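You operate a simulated robot arm through the tools that you are given. There is no shell and no other tool.

You run a simulated robot arm. Do the job below in one go: nothing can be reset, and whatever is moved stays where it is left.

TASK
Switch the stopped washer on, spin its water out and air it.
Fine: washer switch on with dry hands, dial to SPIN, start. Wait till the foam is gone, dial to OFF, switch off again and leave the door open; never force the door. Where these are worked on the way, their far stop is far enough and under half their travel is too little: washer switch.

Only the result counts: the job must be done as asked and must still hold three seconds after the hand-in. Knocking over, shifting, dropping, spilling or breaking anything else fails it.

THE ROBOT
A 7-joint arm with a two-finger parallel gripper, fixed in place. Base frame: the origin is at the foot of the arm, x ahead of it, y to its left, z up; the work surface is at about z = 0.85. Units: m, rad, N and s.
Its first joint turns from -2.601 to 2.601 rad. Payload 3.43 kg.
The TCP is the grasp point between the finger pads, 0.03 m short of the fingertips. In the tool frame z runs along the fingers and y along their closing line. Largest opening 0.094 m; finger width 0.028, thickness 0.01; the body of the gripper, 0.05 by 0.096 m, starts 0.055 m behind the TCP.
Orientation is that of the tool frame in the base frame, as [roll, pitch, yaw] about the fixed x, y, z axes, in that order (R = Rz(yaw) Ry(pitch) Rx(roll)). With the fingers straight down and closing along the base's y, the tool's x points along the base's -x, its y along +y and its z along -z.

THE INTERFACE
- The arm moves only by the tool play_rows. Its argument "commands" is text: rows parted by semicolons, each of 6 numbers parted by spaces: the shift along the base's x, y, z in cm, then the turn, a rotation vector about the base's x, y, z in rad. In form: x y z rx ry rz; .... A call has 1 to 20 rows; each row shifts and turns the commanded pose from where the row before left it. "hand" is the finger opening in cm, from 0 to 9.4, set as the call begins (left out, the last holds). Each row takes 0.2 s and may step no farther than 0.05 m and 0.15 rad from the row before; otherwise, or with a gripper value out of range, the whole call is refused. A pose out of reach is approached as far as the arm can. The call stops where the force on the tool passes 40 N (or 10 N more than at its start, if that is more) or the arm is blocked; 0.2 s more then pass. The fingers move at their own pace (about 0.045 m/s each) and stop on an object; they squeeze with about 27 N. The grip force told is the motor's: it shows also when the fingers shut on nothing. Time passes only in rows, and 0.2 s behind the last, so rows that do not move let the fingers close. It gives the time, the measured TCP pose, the force on the tool (base axes), the opening and the grip force at its end, in the units of the frame above (readings bear some noise), with the torque about the TCP (base axes, N m) and any sound that the robot's microphone picked up.
- Cameras (640 x 400 px; columns grow to the right, rows downward): "scene" is fixed at [0.0497, -0.6495, 1.2567]; the picture's right is [0.62, -0.79, 0.00], its down [-0.43, -0.34, -0.84] and it looks along [0.66, 0.52, -0.54] (base axes); focal length 221 px, centre (320, 200). "wrist" rides on the gripper at [0.076, 0.014, -0.103] in the tool frame; the picture's right is [-0.18, 0.98, 0.00], its down [-0.75, -0.14, -0.64] and it looks along [-0.63, -0.12, 0.77] (tool axes); focal length 243 px, centre (320, 200). There is no depth. A picture from a camera that has moved, and an enlarged one, comes with that camera's place and axes in the base frame and with its lens.
- get_image(camera): a new picture of that camera. No time passes.
- inspect(camera, box): a new picture of the part [left, top, right, bottom] of that camera's present view, enlarged. No time passes.
- job_done(): hands the job in; it is judged then, once.

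Nothing tells you positions but the pictures and the camera data. Unless the task says otherwise, let go and move clear before handing in.

The tools are called as name(argument=value, ...) on one line, values as JSON. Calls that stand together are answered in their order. play_rows: Moves the arm, as the interface text tells. Its arguments: {"type":"object","properties":{"commands":{"type":"string"},"hand":{"type":"number"}},"required":["commands"]} The other tools are called the same way: get_image (camera) takes a picture; inspect (camera, box) takes an enlarged picture of a part of a camera's view; job_done () hands the job in.

At the start:

```text
t: 0.0
tool_pos: [0.9328, -0.3242, 1.1811]
ee_rot: [-3.14, 0.001, 3.142]
force: [-0.1, 0.0, 0.2]
torque: [-0.01, -0.03, 0.02]
width: 0.0941
grasp_force: 0.0
```

scene: 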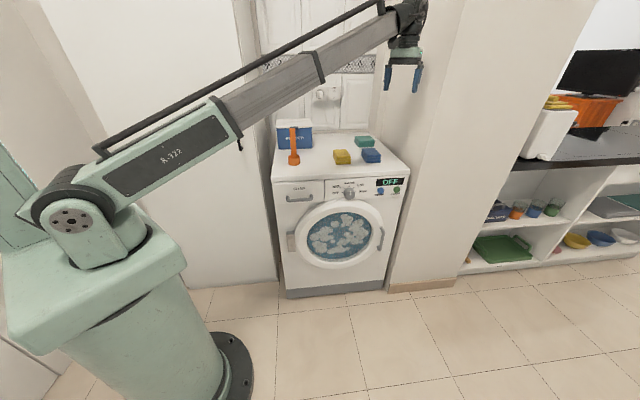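
wrist: 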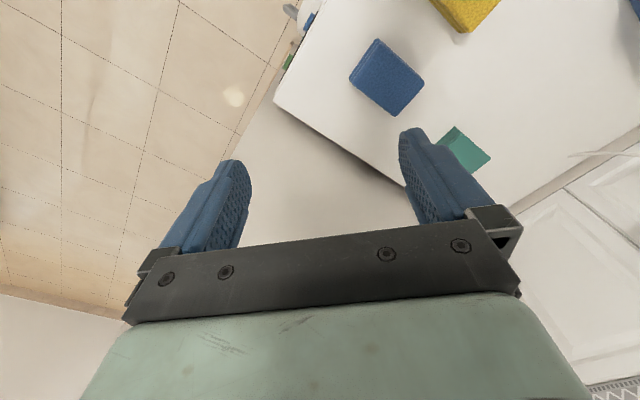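

I see a washer ahead of the arm with a display, dial and door on the front, sponges on top, and a switch or socket on the wall behind. I'll take enlarged pictures to locate the parts.

inspect(camera="scene", box=[260, 160, 420, 260])

inspect(camera="scene", box=[320, 165, 420, 228])

inspect(camera="scene", box=[260, 60, 420, 160])

inspect(camera="scene", box=[270, 190, 400, 300])

```text
4.00 times, centred on (340, 210) of scene
camera zoom: at [0.0497, -0.6495, 1.2567], right [0.62, -0.79, 0.0], down [-0.43, -0.34, -0.84], along [0.66, 0.52, -0.54], focal length 884 px, centre (240, 160)
```

zoom: 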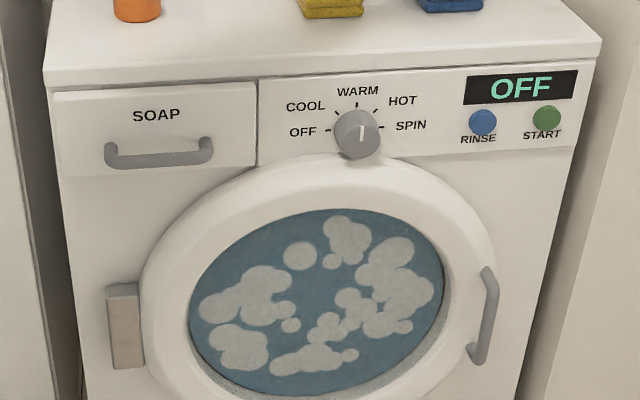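

```text
6.35 times, centred on (370, 196) of scene
camera zoom: at [0.0497, -0.6495, 1.2567], right [0.62, -0.79, 0.0], down [-0.43, -0.34, -0.84], along [0.66, 0.52, -0.54], focal length 1403 px, centre (2, 222)
```

zoom: 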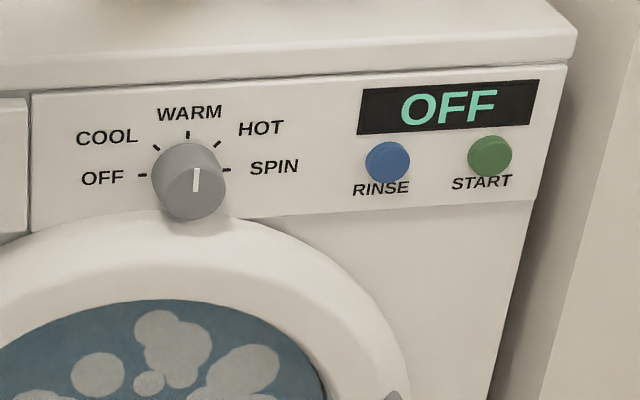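

```text
4.00 times, centred on (340, 110) of scene
camera zoom: at [0.0497, -0.6495, 1.2567], right [0.62, -0.79, 0.0], down [-0.43, -0.34, -0.84], along [0.66, 0.52, -0.54], focal length 884 px, centre (240, 560)
```

zoom: 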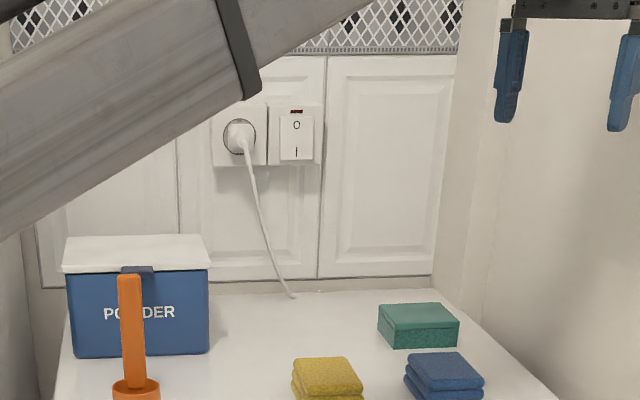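

```text
3.64 times, centred on (335, 245) of scene
camera zoom: at [0.0497, -0.6495, 1.2567], right [0.62, -0.79, 0.0], down [-0.43, -0.34, -0.84], along [0.66, 0.52, -0.54], focal length 803 px, centre (266, 36)
```

zoom: 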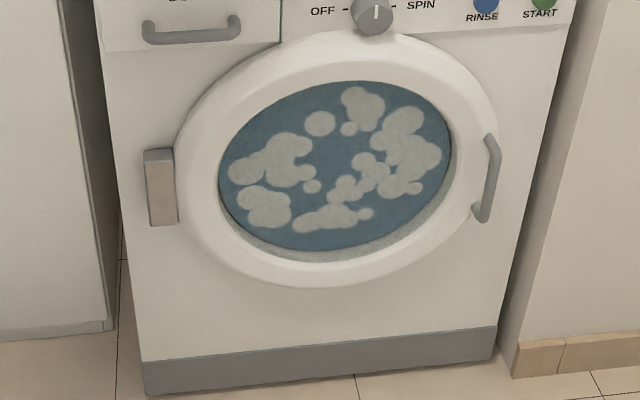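

The washer stands turned about 45° (front normal along (-0.7, -0.7)). The rocker switch is on the wall behind it near (1.21, 0.16, 1.08), and the dial is near (0.78, -0.24, 0.75). I'll first level the tool so it faces the washer, staying in free air.

play_rows(commands="-2.2 1.2 0.5 0 0 0.131; -2.2 1.2 0.5 0 0 0.131; -2.2 1.2 0.5 0 0 0.131; -2.2 1.2 0.5 0 0 0.131; -2.2 1.2 0 0 0 0.131; -2.2 1.2 0 0 0 0.131; 0 0 0 0 0 0", hand=0)

```text
t: 1.6
tool_pos: [0.8065, -0.2536, 1.1859]
ee_rot: [-3.131, 0.004, -2.352]
force: [-1.1, 0.5, -0.5]
torque: [0.02, -0.02, -0.01]
width: 0.0
grasp_force: 26.5
out of reach, approached as far as the arm can: row 5, 6
```

The yaw is in place. Next I'll pitch the tool up to horizontal.

play_rows(commands="0 0 -0.5 0.101 -0.101 0; 0 0 -0.5 0.101 -0.101 0; 0 0 -0.5 0.101 -0.101 0; 0 0 -0.5 0.101 -0.101 0; 0 0 -0.5 0.101 -0.101 0; 0 0 -0.5 0.101 -0.101 0; 0 0 -0.5 0.101 -0.101 0; 0 0 -0.5 0.101 -0.101 0; 0 0 -0.5 0.101 -0.101 0; 0 0 -0.5 0.101 -0.101 0; 0 0 0 0.101 -0.101 0; 0 0 0 0 0 0")

get_image(camera="scene")

get_image(camera="wrist")

```text
t: 4.2
tool_pos: [0.8082, -0.2559, 1.1377]
ee_rot: [-0.486, 1.568, 0.3]
force: [-0.5, 1.1, -0.3]
torque: [0.0, 0.0, 0.0]
width: 0.0
grasp_force: 27.0
```

```text
taken
```

scene: 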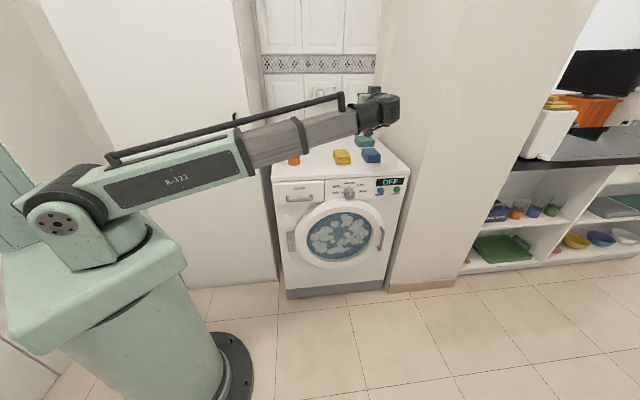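

```text
taken
camera wrist: at [0.7269, -0.3185, 1.0607], right [-0.7, 0.69, 0.18], down [-0.36, -0.55, 0.75], along [0.62, 0.46, 0.63], focal length 243 px, centre (320, 200)
```

wrist: 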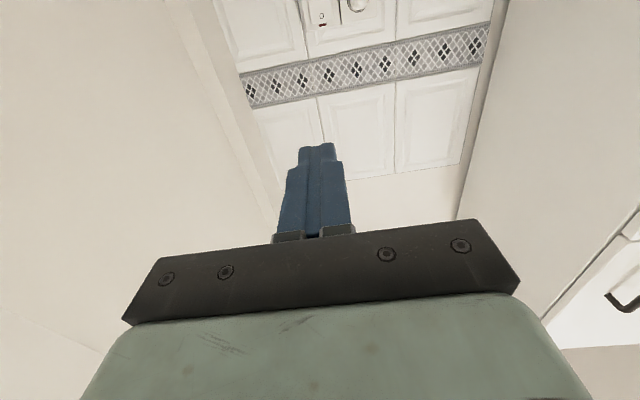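

The tool is level now. I'll zoom the wrist view on the switch.

inspect(camera="wrist", box=[270, 0, 400, 80])

inspect(camera="scene", box=[280, 70, 410, 150])

```text
4.92 times, centred on (335, 40) of wrist
camera zoom: at [0.7269, -0.3185, 1.0607], right [-0.7, 0.69, 0.18], down [-0.36, -0.55, 0.75], along [0.62, 0.46, 0.63], focal length 1194 px, centre (246, 988)
```

zoom: 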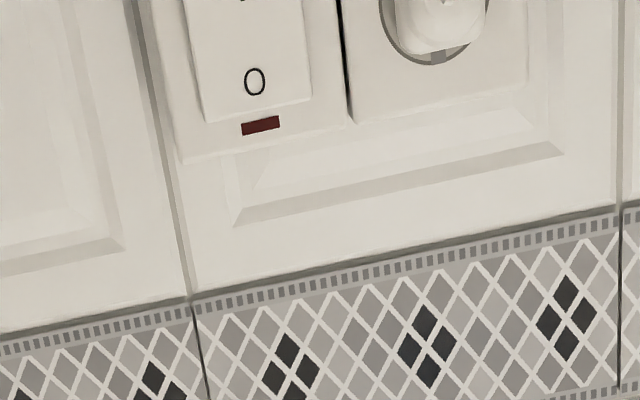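

```text
4.92 times, centred on (345, 110) of scene
camera zoom: at [0.0497, -0.6495, 1.2567], right [0.62, -0.79, 0.0], down [-0.43, -0.34, -0.84], along [0.66, 0.52, -0.54], focal length 1088 px, centre (197, 643)
```

zoom: 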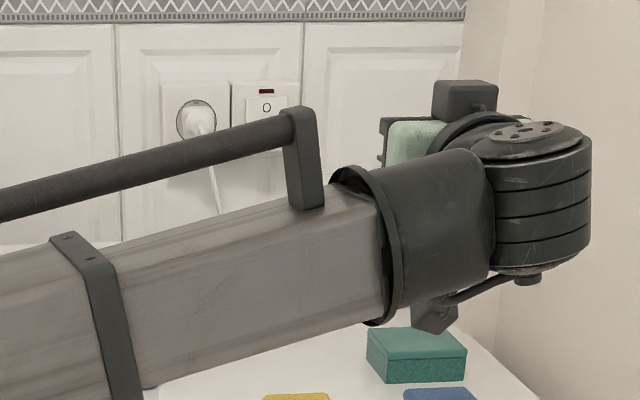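

The rocker's "I" end is at about (1.205, 0.154, 1.058), with "O" above it. I'll approach over the washer at height and check clearance on the way.

play_rows(commands="2.75 2.95 -0.4 0 0 0; 2.75 2.95 -0.4 0 0 0; 2.75 2.95 -0.4 0 0 0; 2.75 2.95 -0.4 0 0 0; 2.75 2.95 -0.4 0 0 0; 2.75 2.95 -0.4 0 0 0; 2.75 2.95 -0.4 0 0 0; 0 0 0 0 0 0")

get_image(camera="scene")

get_image(camera="wrist")

```text
t: 6.0
tool_pos: [1.0012, -0.0475, 1.1085]
ee_rot: [-0.873, 1.57, -0.086]
force: [0.8, 0.3, 0.3]
torque: [-0.01, 0.02, 0.0]
width: 0.0001
grasp_force: 27.2
```

```text
taken
```

scene: 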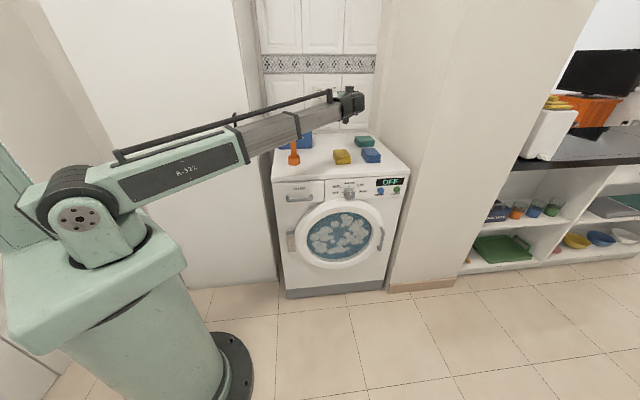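

```text
taken
camera wrist: at [0.9201, -0.1099, 1.0333], right [-0.7, 0.7, 0.18], down [-0.36, -0.55, 0.75], along [0.62, 0.46, 0.63], focal length 243 px, centre (320, 200)
```

wrist: 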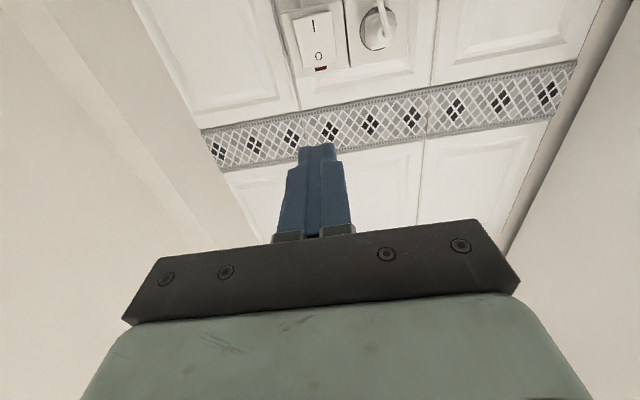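

The switch lines up with the tool axis. I'll go lower and forward to a few cm from it.

play_rows(commands="2.4 2.4 -1.0 0 0 0; 2.4 2.4 -1.0 0 0 0; 2.4 2.4 -1.0 0 0 0; 2.4 2.4 -1.0 0 0 0; 2.4 2.4 -1.0 0 0 0; 1.2 1.2 -0.3 0 0 0; 0 0 0 0 0 0")

get_image(camera="scene")

get_image(camera="wrist")

```text
t: 7.6
tool_pos: [1.1319, 0.0829, 1.0574]
ee_rot: [-0.684, 1.569, 0.101]
force: [-0.7, -0.4, 0.5]
torque: [0.0, 0.03, -0.01]
width: 0.0
grasp_force: 26.9
```

```text
taken
```

scene: 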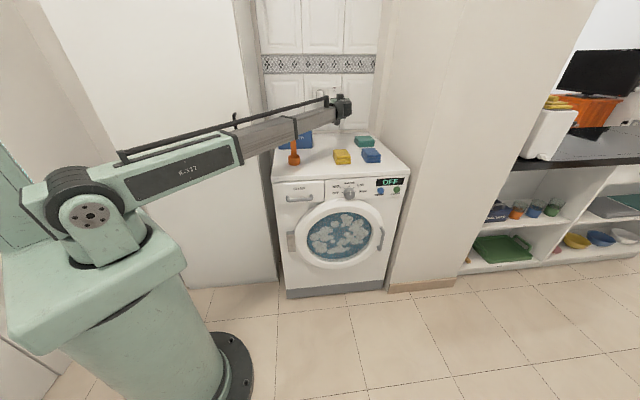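

```text
taken
camera wrist: at [1.0493, 0.0211, 0.9803], right [-0.7, 0.69, 0.18], down [-0.36, -0.55, 0.75], along [0.62, 0.46, 0.63], focal length 243 px, centre (320, 200)
```

wrist: 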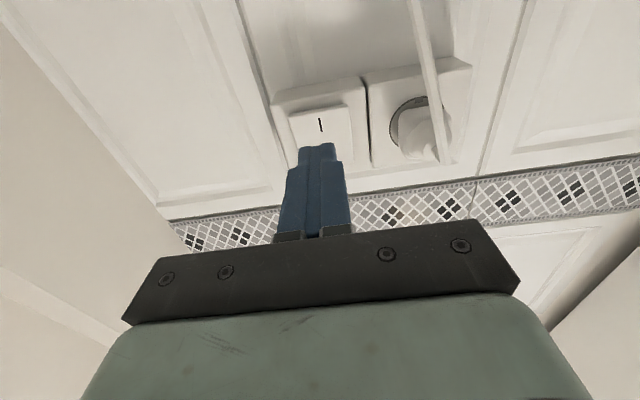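

Fingertips are about 7 cm from the "I" end and lined up. I'll press forward gently.

play_rows(commands="1 1 0 0 0 0; 1 1 0 0 0 0; 1 1 0 0 0 0; 0.5 0.5 0 0 0 0; 0.4 0.4 0 0 0 0; 0 0 0 0 0 0")

get_image(camera="wrist")

inspect(camera="scene", box=[280, 70, 410, 200])

```text
t: 9.0
tool_pos: [1.1699, 0.122, 1.0567]
ee_rot: [-0.791, 1.569, -0.006]
force: [0.3, 0.1, -0.8]
torque: [-0.02, 0.02, 0.02]
width: 0.0
grasp_force: 27.1
```

```text
taken
camera wrist: at [1.0895, 0.0597, 0.9796], right [-0.7, 0.69, 0.18], down [-0.36, -0.55, 0.75], along [0.62, 0.46, 0.63], focal length 243 px, centre (320, 200)
```

wrist: 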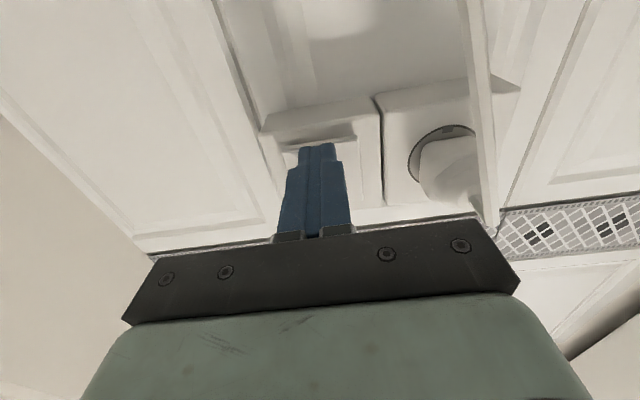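

```text
3.08 times, centred on (345, 135) of scene
camera zoom: at [0.0497, -0.6495, 1.2567], right [0.62, -0.79, 0.0], down [-0.43, -0.34, -0.84], along [0.66, 0.52, -0.54], focal length 680 px, centre (243, 400)
```

zoom: 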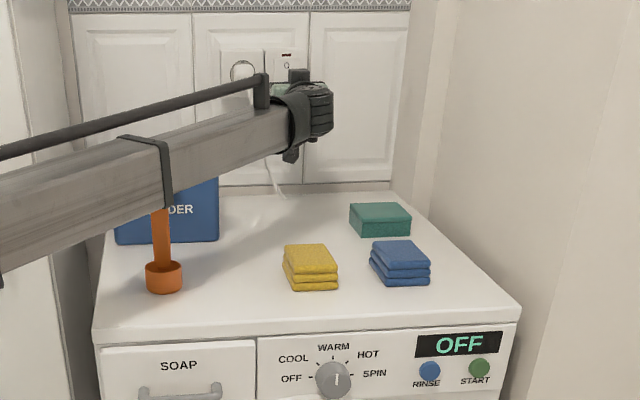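

Nearly touching, no force yet. I'll keep pressing in small steps.

play_rows(commands="0.3 0.3 0 0 0 0; 0.3 0.3 0 0 0 0; 0.3 0.3 0 0 0 0; 0.3 0.3 0 0 0 0; 0.3 0.3 0 0 0 0")

inspect(camera="wrist", box=[220, 60, 420, 185])

inspect(camera="scene", box=[280, 70, 410, 200])

```text
t: 9.9
tool_pos: [1.1764, 0.129, 1.0536]
ee_rot: [-0.45, 1.57, 0.335]
force: [-7.4, -8.0, 2.3]
torque: [0.2, -0.12, 0.02]
width: 0.0
grasp_force: 27.0
heard: click
stopped in row 4: the force on the tool passed its limit at 48 N (the readings are from after the stop); the commanded pose is now the measured one
```

```text
3.20 times, centred on (320, 122) of wrist
camera zoom: at [1.0952, 0.0656, 0.9777], right [-0.7, 0.69, 0.18], down [-0.35, -0.55, 0.75], along [0.62, 0.46, 0.63], focal length 776 px, centre (320, 448)
```

zoom: 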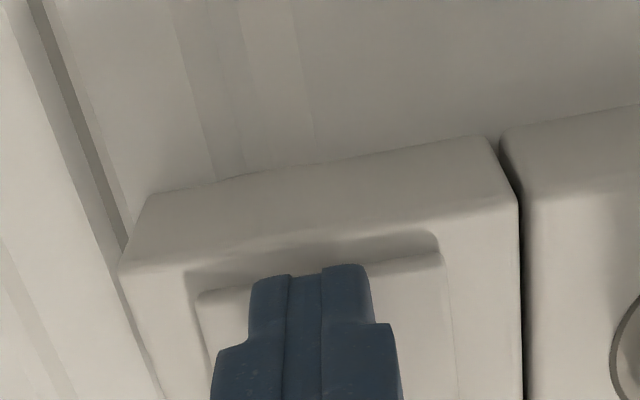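

```text
3.08 times, centred on (345, 135) of scene
camera zoom: at [0.0497, -0.6495, 1.2567], right [0.62, -0.79, 0.0], down [-0.43, -0.34, -0.84], along [0.66, 0.52, -0.54], focal length 680 px, centre (243, 400)
```

zoom: 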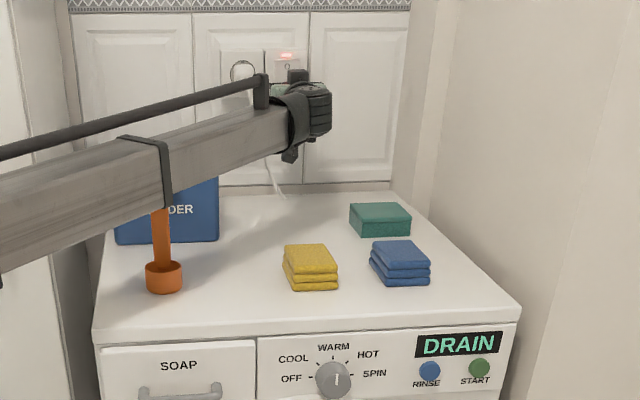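

Click heard, the lamp is lit and the display now reads DRAIN. I'll back off and check that it holds.

play_rows(commands="-0.5 -0.5 0 0 0 0; -1.5 -1.5 0.2 0 0 0; -2.5 -2.5 0.8 0 0 0; -2.5 -2.5 1 0 0 0; -2.5 -2.5 1 0 0 0; -2.5 -2.5 1 0 0 0; -2.5 -2.5 1 0 0 0; -2.5 -2.5 1 0 0 0; -2.5 -2.5 1 0 0 0; -2.5 -2.5 1 0 0 0; -2.5 -2.5 1 0 0 0; -2.5 -2.5 0 0 0 0; -2.5 -2.5 0 0 0 0; -2.5 -2.5 0 0 0 0; -2.5 -2.5 0 0 0 0; 0 0 0 0 0 0")

get_image(camera="scene")

inspect(camera="scene", box=[260, 70, 420, 220])

get_image(camera="wrist")

```text
t: 13.3
tool_pos: [0.8349, -0.2158, 1.1435]
ee_rot: [-1.618, 1.569, -0.832]
force: [-0.9, -0.4, -0.1]
torque: [0.02, -0.01, -0.02]
width: 0.0
grasp_force: 26.6
```

```text
taken
```

scene: 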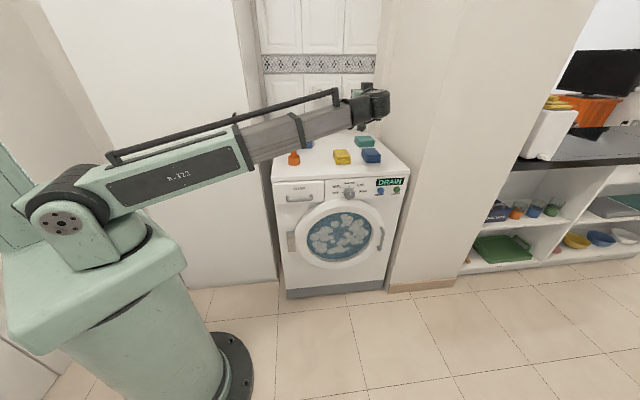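

```text
2.67 times, centred on (340, 145) of scene
camera zoom: at [0.0497, -0.6495, 1.2567], right [0.62, -0.79, 0.0], down [-0.43, -0.34, -0.84], along [0.66, 0.52, -0.54], focal length 589 px, centre (267, 347)
```

zoom: 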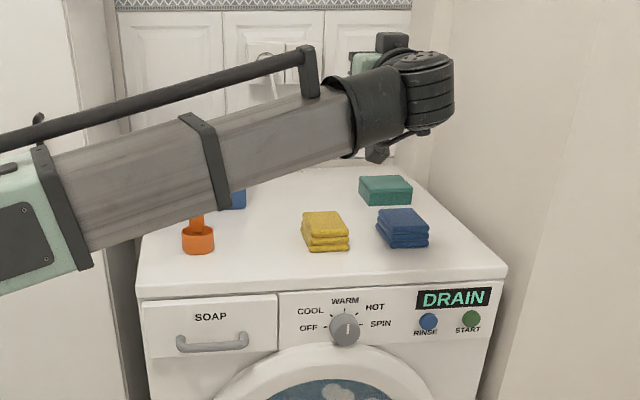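

```text
taken
camera wrist: at [0.7524, -0.2786, 1.067], right [-0.7, 0.69, 0.18], down [-0.35, -0.55, 0.75], along [0.62, 0.46, 0.63], focal length 243 px, centre (320, 200)
```

wrist: 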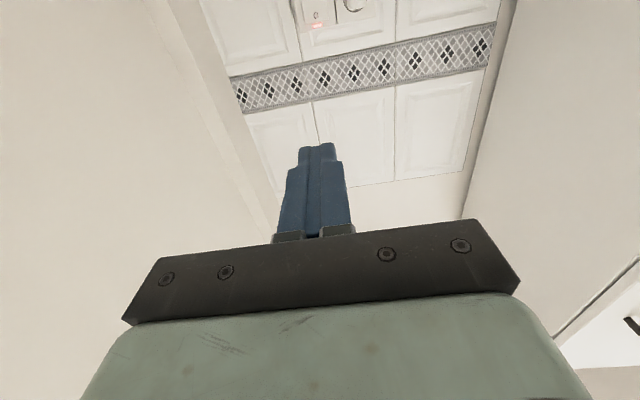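

DRAIN is shown steadily and the switch lamp stays lit. Next I'll move in front of the control panel to the dial, whose axis I take to be at about (0.788, -0.229, 0.758).

play_rows(commands="-3.1 -2.6 0 0 0 0; -3.1 -2.6 0 0 0 0; -3.1 -2.6 0 0 0 0; -3.1 -2.6 0 0 0 0; -3.1 -2.6 0 0 0 0; -3.3 -2.4 0 0 0 0; 0 0 -4 0 0 0; 0 0 -4 0 0 0; 0 0 -4 0 0 0; 0 0 -4 0 0 0; 0 0 -4 0 0 0; 0 0 -4 0 0 0; 0 0 -4 0 0 0; 0 0 -4 0 0 0; 0 0 -4 0 0 0; 0 0 0 0 0 0", hand=7)

get_image(camera="scene")

get_image(camera="wrist")

```text
t: 16.7
tool_pos: [0.6428, -0.3714, 0.7823]
ee_rot: [-1.716, 1.569, -0.931]
force: [0.3, -1.3, 0.3]
torque: [-0.04, 0.0, -0.01]
width: 0.0697
grasp_force: 0.1
```

```text
taken
```

scene: 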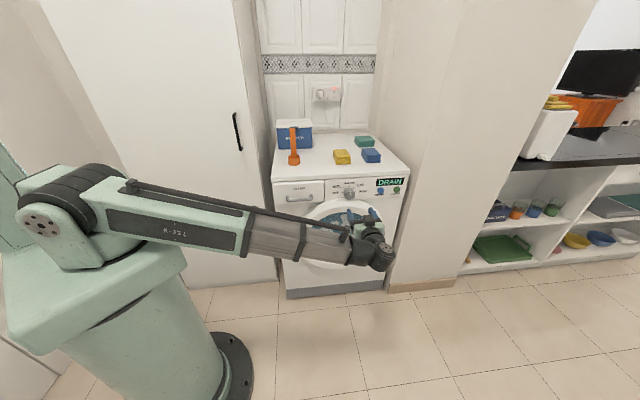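

```text
taken
camera wrist: at [0.5617, -0.434, 0.7056], right [-0.7, 0.69, 0.18], down [-0.35, -0.55, 0.75], along [0.62, 0.46, 0.63], focal length 243 px, centre (320, 200)
```

wrist: 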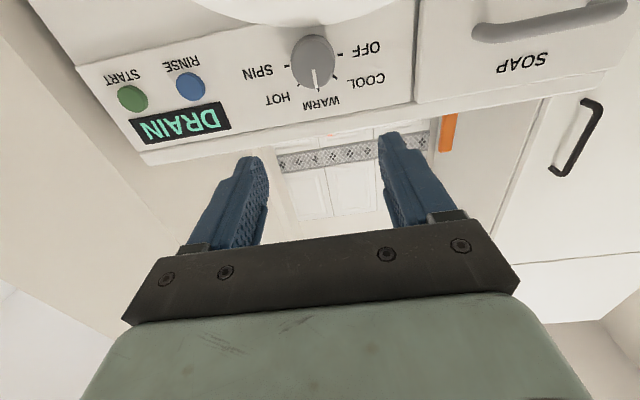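

The wrist camera sees the panel upside down, with the dial pointing at WARM. I'll zoom in.

inspect(camera="wrist", box=[200, 0, 400, 125])

inspect(camera="wrist", box=[80, 60, 260, 172])

inspect(camera="scene", box=[310, 170, 420, 240])

```text
3.20 times, centred on (300, 62) of wrist
camera zoom: at [0.5617, -0.434, 0.7056], right [-0.7, 0.69, 0.18], down [-0.35, -0.55, 0.75], along [0.62, 0.46, 0.63], focal length 776 px, centre (384, 640)
```

zoom: 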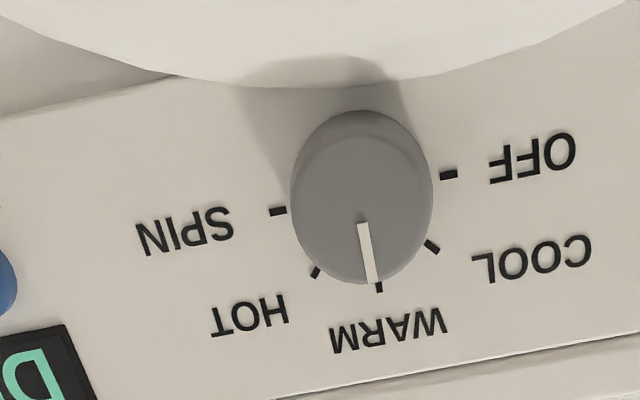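

```text
3.56 times, centred on (170, 116) of wrist
camera zoom: at [0.5617, -0.434, 0.7056], right [-0.7, 0.69, 0.18], down [-0.35, -0.55, 0.75], along [0.62, 0.46, 0.63], focal length 863 px, centre (853, 499)
```

zoom: 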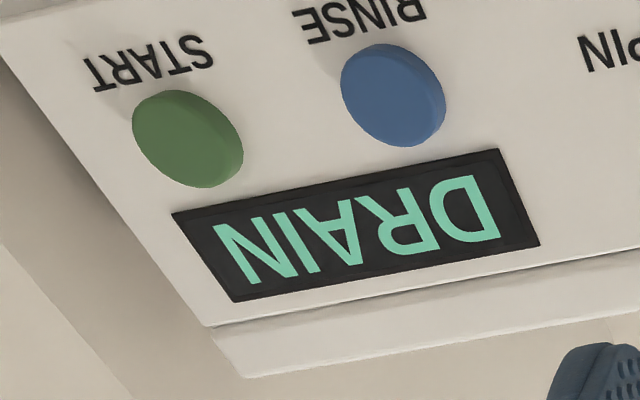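

```text
5.71 times, centred on (365, 205) of scene
camera zoom: at [0.0497, -0.6495, 1.2567], right [0.62, -0.79, 0.0], down [-0.43, -0.34, -0.84], along [0.66, 0.52, -0.54], focal length 1262 px, centre (63, 171)
```

zoom: 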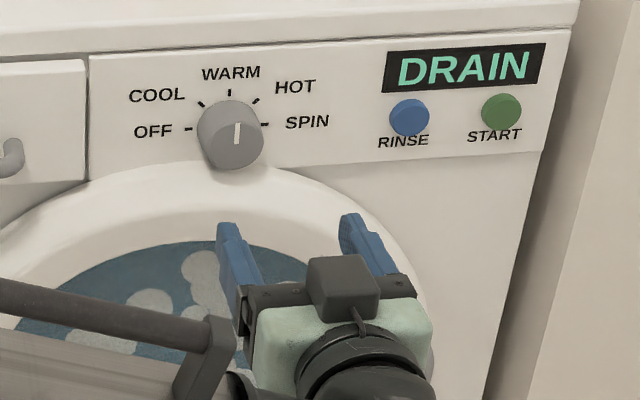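

The dial axis triangulates to about (0.796, -0.225, 0.756), with a 4.5 cm knob and the door rim just below it. I'll line up in front with open fingers, pre-turned about 25° counter-clockwise.

play_rows(commands="2.05 1.9 -0.7 -0.1 -0.1 0; 2.05 1.9 -0.7 -0.1 -0.1 0; 2.05 1.9 -0.7 -0.1 -0.1 0; 2.05 1.9 -0.5 0 0 0; 0 0 0 0 0 0")

get_image(camera="wrist")

inspect(camera="scene", box=[310, 160, 420, 230])

```text
t: 17.9
tool_pos: [0.7272, -0.2932, 0.7578]
ee_rot: [-1.573, 1.145, -0.785]
force: [0.2, 0.7, 0.1]
torque: [-0.03, 0.0, 0.0]
width: 0.07
grasp_force: 0.0
```

```text
taken
camera wrist: at [0.6685, -0.3793, 0.6822], right [-0.69, 0.69, -0.24], down [-0.58, -0.32, 0.74], along [0.43, 0.65, 0.62], focal length 243 px, centre (320, 200)
```

wrist: 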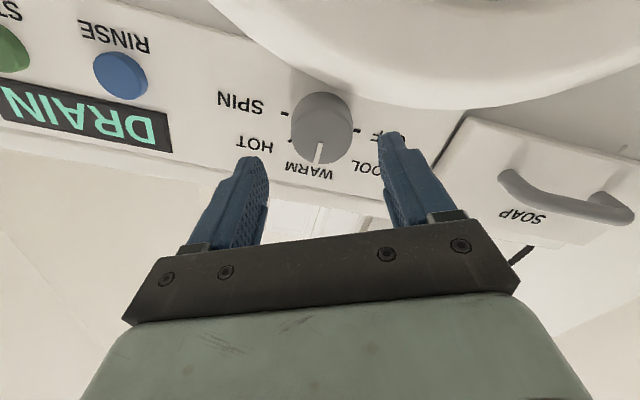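

```text
5.71 times, centred on (365, 195) of scene
camera zoom: at [0.0497, -0.6495, 1.2567], right [0.62, -0.79, 0.0], down [-0.43, -0.34, -0.84], along [0.66, 0.52, -0.54], focal length 1262 px, centre (63, 229)
```

zoom: 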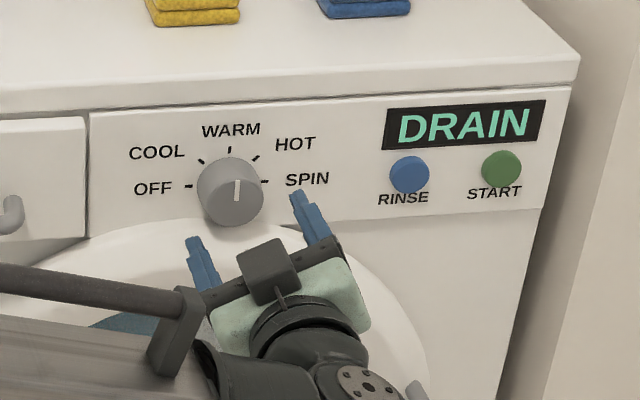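

inspect(camera="wrist", box=[240, 60, 420, 172])

```text
3.56 times, centred on (330, 116) of wrist
camera zoom: at [0.6685, -0.3793, 0.6822], right [-0.69, 0.69, -0.24], down [-0.58, -0.32, 0.74], along [0.43, 0.65, 0.62], focal length 863 px, centre (284, 499)
```

zoom: 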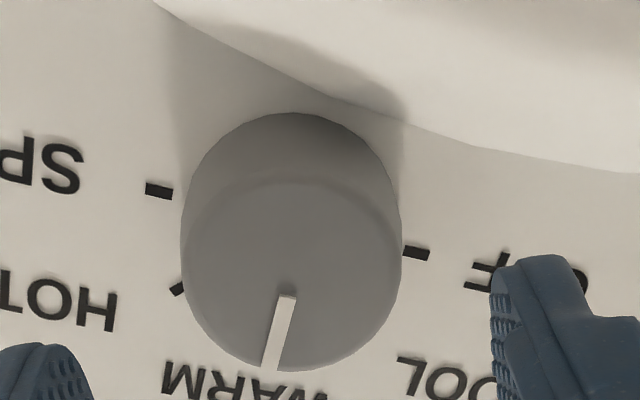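

The tool axis is lined up with the knob, whose face is about 6.4 cm ahead and the panel about 9 cm. I'll advance 4.7 cm and close on the knob.

play_rows(commands="1.1 1.1 0 0 0 0; 1.1 1.1 0 0 0 0; 1.1 1.1 0 0 0 0; 0 0 0 0 0 0")

get_image(camera="wrist")

inspect(camera="scene", box=[310, 160, 420, 230])

```text
t: 18.9
tool_pos: [0.7605, -0.26, 0.7577]
ee_rot: [-1.574, 1.144, -0.786]
force: [-0.5, 0.0, -0.1]
torque: [0.04, 0.0, 0.03]
width: 0.07
grasp_force: 0.1
```

```text
taken
camera wrist: at [0.7017, -0.3466, 0.6826], right [-0.69, 0.69, -0.24], down [-0.58, -0.33, 0.75], along [0.43, 0.65, 0.62], focal length 243 px, centre (320, 200)
```

wrist: 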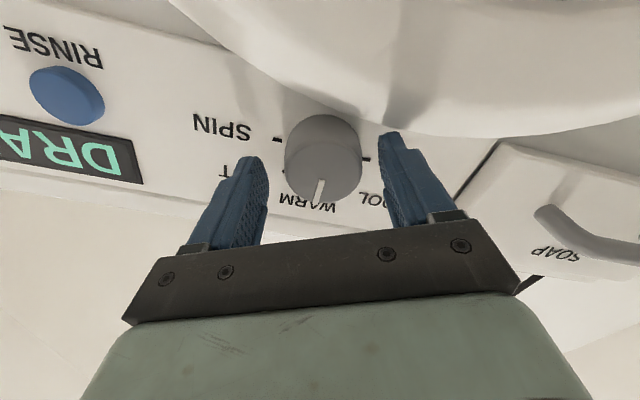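

```text
5.71 times, centred on (365, 195) of scene
camera zoom: at [0.0497, -0.6495, 1.2567], right [0.62, -0.79, 0.0], down [-0.43, -0.34, -0.84], along [0.66, 0.52, -0.54], focal length 1262 px, centre (63, 229)
```

zoom: 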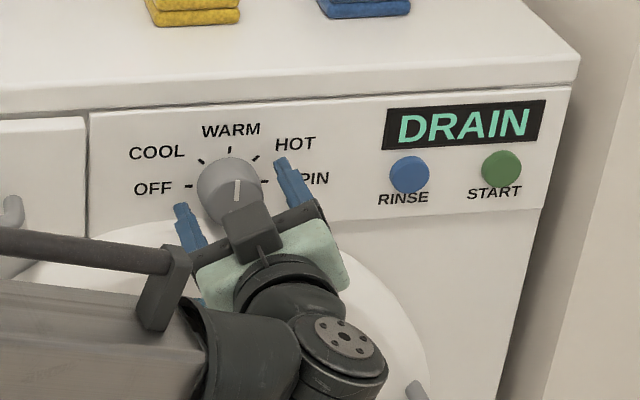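

The fingers straddle the knob. Closing now.

play_rows(commands="0 0 0 0 0 0; 0 0 0 0 0 0; 0 0 0 0 0 0; 0 0 0 0 0 0", hand=3.5)

get_image(camera="wrist")

```text
t: 19.9
tool_pos: [0.7592, -0.2598, 0.758]
ee_rot: [-1.577, 1.146, -0.786]
force: [-16.7, 14.0, -11.2]
torque: [0.07, -0.11, 0.87]
width: 0.0457
grasp_force: 44.5
```

```text
taken
camera wrist: at [0.7007, -0.3457, 0.6824], right [-0.69, 0.68, -0.24], down [-0.58, -0.33, 0.75], along [0.43, 0.65, 0.62], focal length 243 px, centre (320, 200)
```

wrist: 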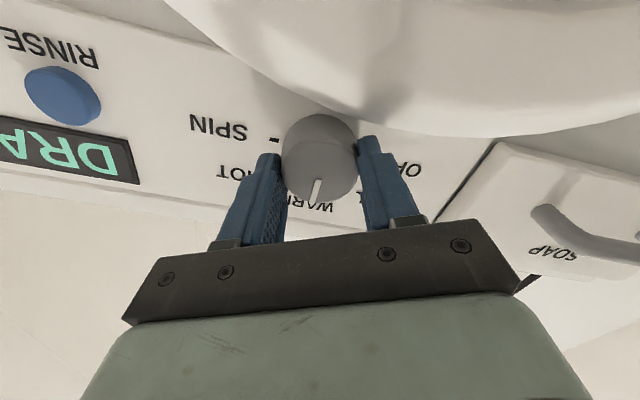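

The knob is gripped (4.6 cm), with some side force from a small misalignment. I'll shift a few mm toward that side to relax it.

play_rows(commands="-0.12 0.12 -0.07 0 0 0; 0 0 0 0 0 0; 0 0 0 0 0 0")

```text
t: 20.7
tool_pos: [0.7579, -0.26, 0.7569]
ee_rot: [-1.572, 1.145, -0.784]
force: [-5.9, 12.1, -1.0]
torque: [-0.21, 0.22, 0.52]
width: 0.0457
grasp_force: 45.1
```

Force relaxed. Now I'll turn the dial clockwise 45° in the first stroke.

play_rows(commands="-0.06 0.06 0 0 0 0; 0 0 0 0.0925 0.0925 0; 0 0 0 0.0925 0.0925 0; 0 0 0 0.0925 0.0925 0; 0 0 0 0.0925 0.0925 0; 0 0 0 0.0925 0.0925 0; 0 0 0 0.0925 0.0925 0; 0 0 0 0 0 0")

get_image(camera="wrist")

inspect(camera="scene", box=[310, 160, 420, 230])

```text
t: 22.5
tool_pos: [0.7584, -0.2598, 0.7577]
ee_rot: [1.561, 1.21, 2.346]
force: [19.4, 2.8, 21.4]
torque: [0.42, -0.45, -0.11]
width: 0.0457
grasp_force: 45.5
```

```text
taken
camera wrist: at [0.6588, -0.3037, 0.6905], right [-0.61, 0.6, 0.52], down [-0.17, -0.74, 0.65], along [0.78, 0.3, 0.55], focal length 243 px, centre (320, 200)
```

wrist: 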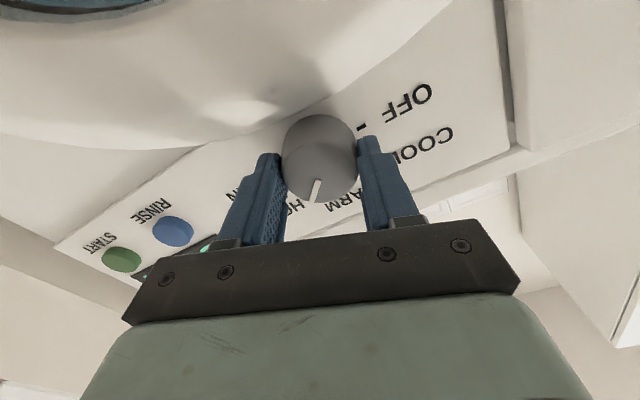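

```text
5.71 times, centred on (365, 195) of scene
camera zoom: at [0.0497, -0.6495, 1.2567], right [0.62, -0.79, 0.0], down [-0.43, -0.34, -0.84], along [0.66, 0.52, -0.54], focal length 1262 px, centre (63, 229)
```

zoom: 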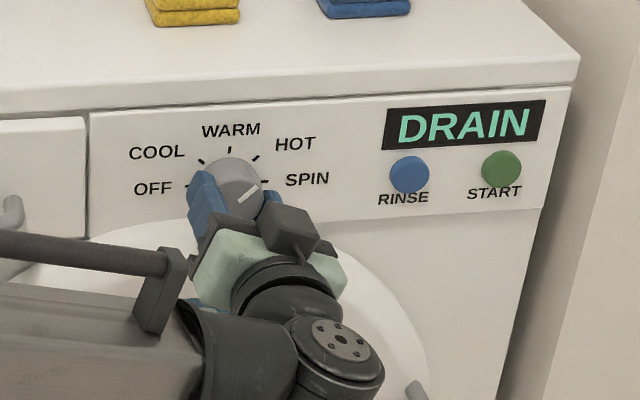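

The pointer has turned about 45° to HOT. I'll let go, turn the hand back and regrip.

play_rows(commands="0 0 0 0 0 0; 0 0 0 0 0 0; 0 0 0 0 0 0; 0 0 0 -0.0925 -0.0925 0; 0 0 0 -0.0925 -0.0925 0; 0 0 0 -0.0925 -0.0925 0; 0 0 0 -0.0925 -0.0925 0; 0 0 0 -0.0925 -0.0925 0; 0 0 0 -0.0925 -0.0925 0; 0 0 0 0 0 0", hand=7)

get_image(camera="wrist")

inspect(camera="scene", box=[310, 160, 420, 230])

```text
t: 24.7
tool_pos: [0.7588, -0.2578, 0.7558]
ee_rot: [-1.571, 1.144, -0.785]
force: [-0.2, 0.1, -0.2]
torque: [0.0, 0.01, -0.02]
width: 0.07
grasp_force: 0.0
```

```text
taken
camera wrist: at [0.6997, -0.3447, 0.6804], right [-0.69, 0.69, -0.24], down [-0.58, -0.32, 0.74], along [0.43, 0.65, 0.62], focal length 243 px, centre (320, 200)
```

wrist: 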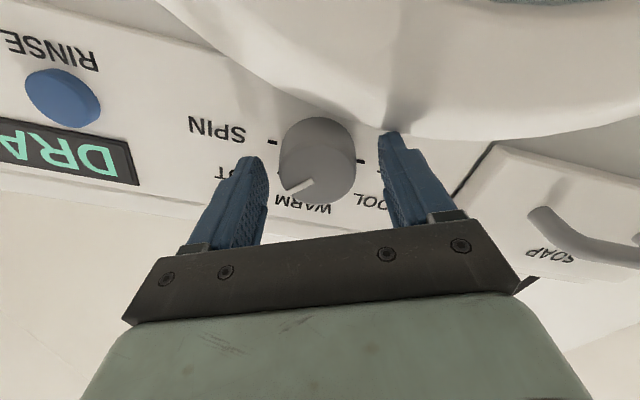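

```text
5.71 times, centred on (365, 195) of scene
camera zoom: at [0.0497, -0.6495, 1.2567], right [0.62, -0.79, 0.0], down [-0.43, -0.34, -0.84], along [0.66, 0.52, -0.54], focal length 1262 px, centre (63, 229)
```

zoom: 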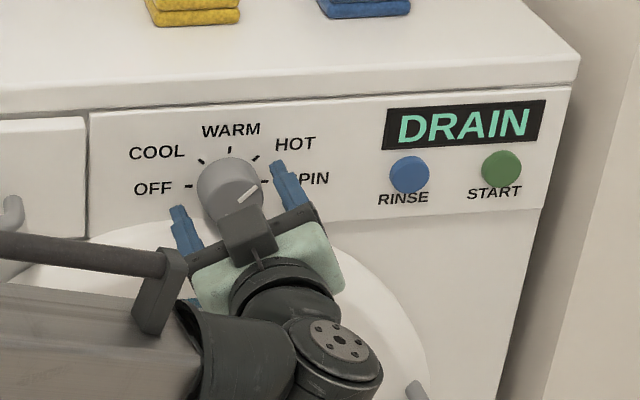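

The dial is at HOT and stays there. Second grip and turn.

play_rows(commands="-0.1 -0.05 0.08 0 0 0; 0 0 0 0 0 0; 0 0 0 0 0 0; 0 0 0 0 0 0", hand=3.5)

play_rows(commands="0 0 0 0.0925 0.0925 0; 0 0 0 0.0925 0.0925 0; 0 0 0 0.0925 0.0925 0; 0 0 0 0.0925 0.0925 0; 0 0 0 0.0925 0.0925 0; 0 0 0 0.0925 0.0925 0; 0 0 0 0 0 0")

get_image(camera="wrist")

inspect(camera="scene", box=[310, 160, 420, 230])

```text
t: 25.7
tool_pos: [0.7575, -0.2608, 0.7569]
ee_rot: [-1.569, 1.145, -0.786]
force: [14.5, -6.5, 10.3]
torque: [0.09, -0.09, -0.51]
width: 0.0458
grasp_force: 45.3
```

```text
t: 27.3
tool_pos: [0.7573, -0.2607, 0.7579]
ee_rot: [1.567, 1.209, 2.352]
force: [24.8, -9.5, 12.1]
torque: [0.16, -0.29, -0.85]
width: 0.0454
grasp_force: 44.7
```

```text
taken
camera wrist: at [0.6574, -0.3046, 0.6907], right [-0.6, 0.6, 0.52], down [-0.17, -0.74, 0.65], along [0.78, 0.3, 0.55], focal length 243 px, centre (320, 200)
```

wrist: 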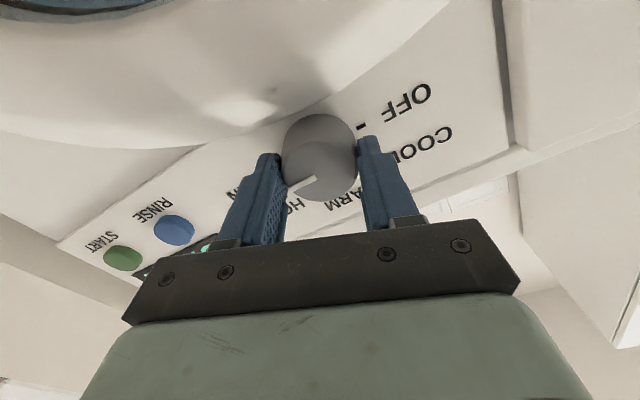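

```text
5.71 times, centred on (365, 195) of scene
camera zoom: at [0.0497, -0.6495, 1.2567], right [0.62, -0.79, 0.0], down [-0.43, -0.34, -0.84], along [0.66, 0.52, -0.54], focal length 1262 px, centre (63, 229)
```

zoom: 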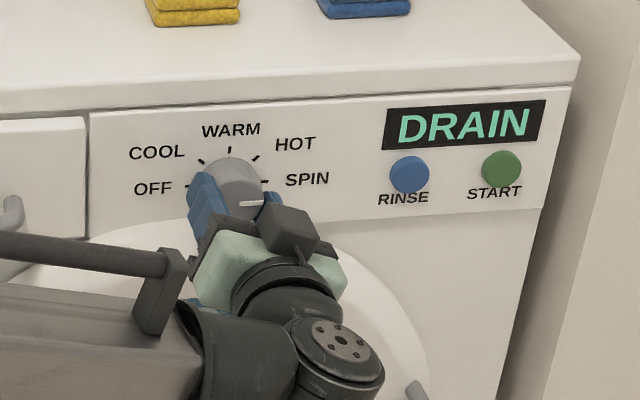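

The pointer now lies toward SPIN. I'll release, back off and check.

play_rows(commands="0 0 0 0 0 0; 0 0 0 0 0 0; 0 0 0 0 0 0; 0 0 0 -0.0707 -0.0707 0; 0 0 0 -0.0707 -0.0707 0; 0 0 0 -0.0707 -0.0707 0; -1.5 -1.5 0 -0.035 -0.035 0; -2 -2 0 0 0 0; -2 -2 0 0 0 0; -2 -2 0 0 0 0; 0 0 0 0 0 0", hand=7)

get_image(camera="wrist")

inspect(camera="scene", box=[310, 160, 420, 230])

```text
t: 29.7
tool_pos: [0.6794, -0.3332, 0.7584]
ee_rot: [1.623, 1.561, 2.409]
force: [0.6, 0.1, 0.2]
torque: [0.01, 0.01, 0.05]
width: 0.0703
grasp_force: 0.0
```

```text
taken
camera wrist: at [0.5976, -0.3955, 0.6825], right [-0.69, 0.69, 0.19], down [-0.35, -0.56, 0.75], along [0.63, 0.46, 0.63], focal length 243 px, centre (320, 200)
```

wrist: 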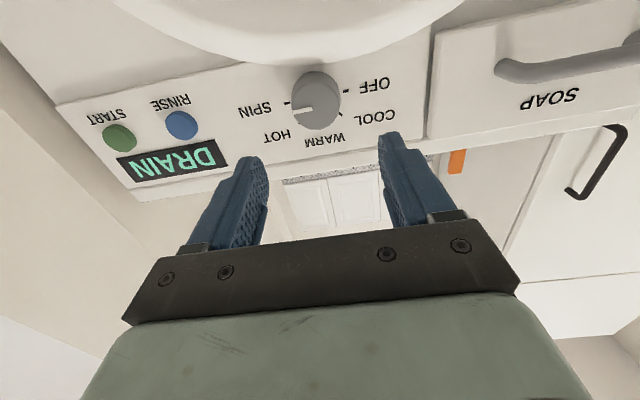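

```text
5.71 times, centred on (365, 195) of scene
camera zoom: at [0.0497, -0.6495, 1.2567], right [0.62, -0.79, 0.0], down [-0.43, -0.34, -0.84], along [0.66, 0.52, -0.54], focal length 1262 px, centre (63, 229)
```

zoom: 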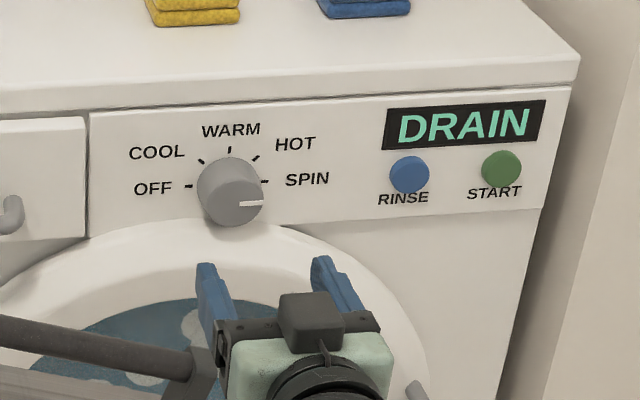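

inspect(camera="wrist", box=[220, 50, 420, 175])

inspect(camera="wrist", box=[70, 60, 250, 185])

```text
3.20 times, centred on (320, 112) of wrist
camera zoom: at [0.5976, -0.3955, 0.6825], right [-0.69, 0.69, 0.19], down [-0.35, -0.56, 0.75], along [0.63, 0.46, 0.63], focal length 776 px, centre (320, 480)
```

zoom: 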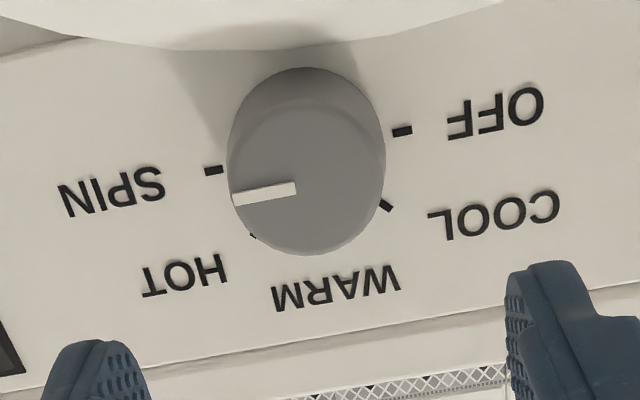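

```text
3.20 times, centred on (160, 122) of wrist
camera zoom: at [0.5976, -0.3955, 0.6825], right [-0.69, 0.69, 0.19], down [-0.35, -0.56, 0.75], along [0.63, 0.46, 0.63], focal length 776 px, centre (832, 448)
```

zoom: 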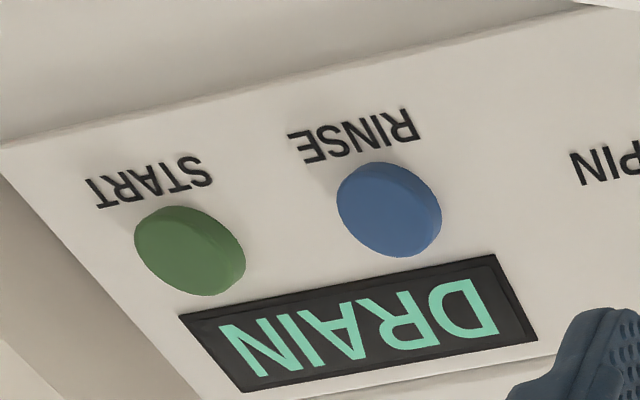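

The dial is at SPIN. Next I'll press START, which I take to be at about (0.934, -0.388, 0.760), with closed fingers; moving in front of it first.

play_rows(commands="3.82 -2.38 0.04 0 0 0; 3.82 -2.38 0.04 0 0 0; 3.82 -2.38 0.04 0 0 0; 3.82 -2.38 0.04 0 0 0; 3.82 -2.38 0.04 0 0 0; 0 0 0 0 0 0", hand=0)

get_image(camera="wrist")

get_image(camera="scene")

```text
t: 31.1
tool_pos: [0.8746, -0.4499, 0.7568]
ee_rot: [1.586, 1.56, 2.372]
force: [0.2, 1.0, 0.2]
torque: [0.0, 0.03, 0.02]
width: 0.0001
grasp_force: 27.5
```

```text
taken
camera wrist: at [0.7922, -0.5128, 0.6812], right [-0.69, 0.69, 0.19], down [-0.35, -0.56, 0.75], along [0.63, 0.45, 0.63], focal length 243 px, centre (320, 200)
```

wrist: 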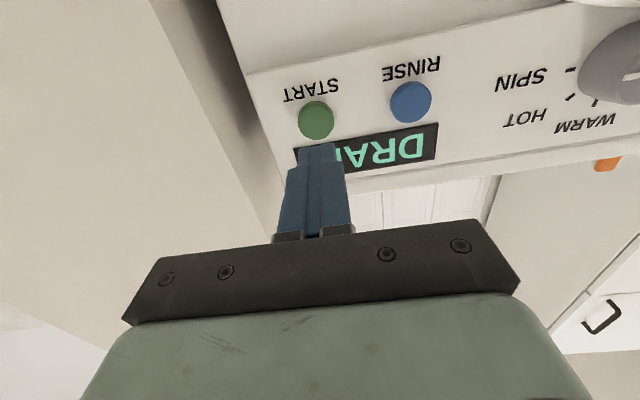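

```text
taken
```

scene: 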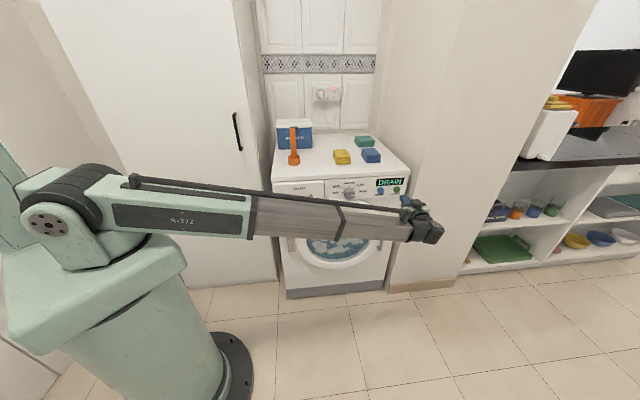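

Lined up with START. Pressing it in.

play_rows(commands="1 1 0 0 0 0; 1 1 0 0 0 0; 1 1 0 0 0 0; 0.3 0.3 0 0 0 0; 0.3 0.3 0 0 0 0; 0.3 0.3 0 0 0 0; 0.3 0.3 0 0 0 0; 0.3 0.3 0 0 0 0; 0.3 0.3 0 0 0 0; 0.3 0.3 0 0 0 0")

get_image(camera="wrist")

inspect(camera="scene", box=[270, 160, 430, 280])

```text
t: 33.3
tool_pos: [0.9233, -0.4036, 0.7603]
ee_rot: [1.761, 1.56, 2.546]
force: [-26.4, -16.6, -9.0]
torque: [-0.17, 0.15, 0.21]
width: 0.0
grasp_force: 27.1
heard: click
```

```text
taken
camera wrist: at [0.8405, -0.4665, 0.6838], right [-0.69, 0.69, 0.19], down [-0.35, -0.56, 0.75], along [0.63, 0.46, 0.63], focal length 243 px, centre (320, 200)
```

wrist: 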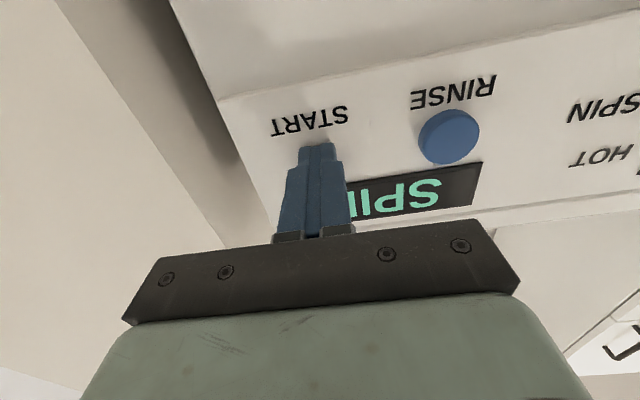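

```text
3.33 times, centred on (350, 220) of scene
camera zoom: at [0.0497, -0.6495, 1.2567], right [0.62, -0.79, 0.0], down [-0.43, -0.34, -0.84], along [0.66, 0.52, -0.54], focal length 736 px, centre (220, 133)
```

zoom: 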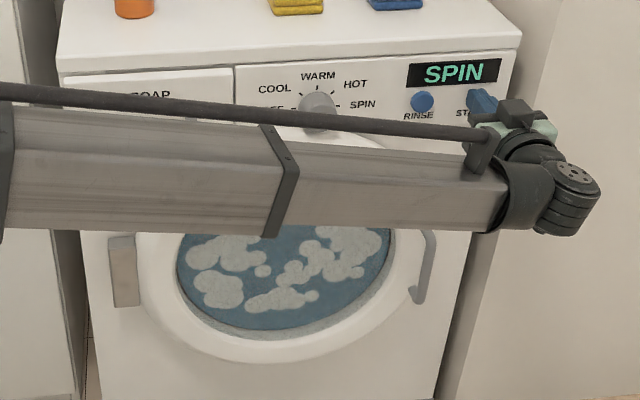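

Click heard and the display reads SPIN. I'll back off toward the dial and wait for the foam to go.

play_rows(commands="-0.5 -0.5 0 0 0 0; -2 -2 0 0 0 0; -2.5 -2.5 0 0 0 0; -3 -3 0 0 0 0; -3.5 0 0 0 0 0; -3.5 2.5 0 0 0 0; -3.5 2.5 0 0 0 0; -3.5 2.5 0 0 0 0; -2 2 0 0 0 0; 0 0 0 0 0 0; 0 0 0 0 0 0; 0 0 0 0 0 0")

get_image(camera="scene")

inspect(camera="scene", box=[270, 160, 430, 280])

```text
t: 35.9
tool_pos: [0.6814, -0.3878, 0.759]
ee_rot: [1.592, 1.562, 2.378]
force: [1.4, 0.2, 0.0]
torque: [0.0, 0.0, 0.02]
width: 0.0001
grasp_force: 27.2
```

```text
taken
```

scene: 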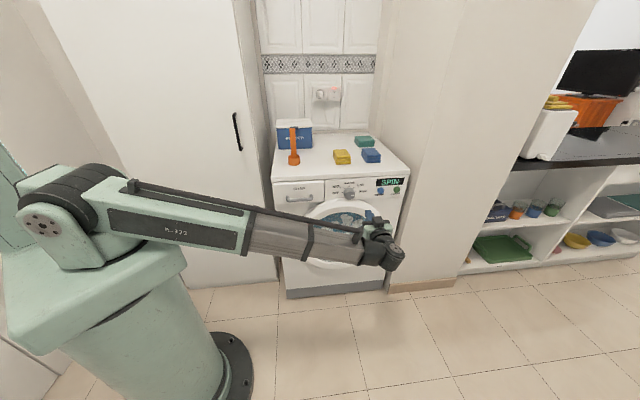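

```text
3.33 times, centred on (350, 220) of scene
camera zoom: at [0.0497, -0.6495, 1.2567], right [0.62, -0.79, 0.0], down [-0.43, -0.34, -0.84], along [0.66, 0.52, -0.54], focal length 736 px, centre (220, 133)
```

zoom: 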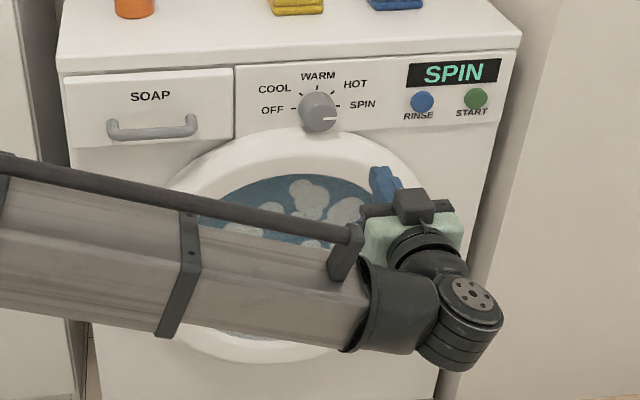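

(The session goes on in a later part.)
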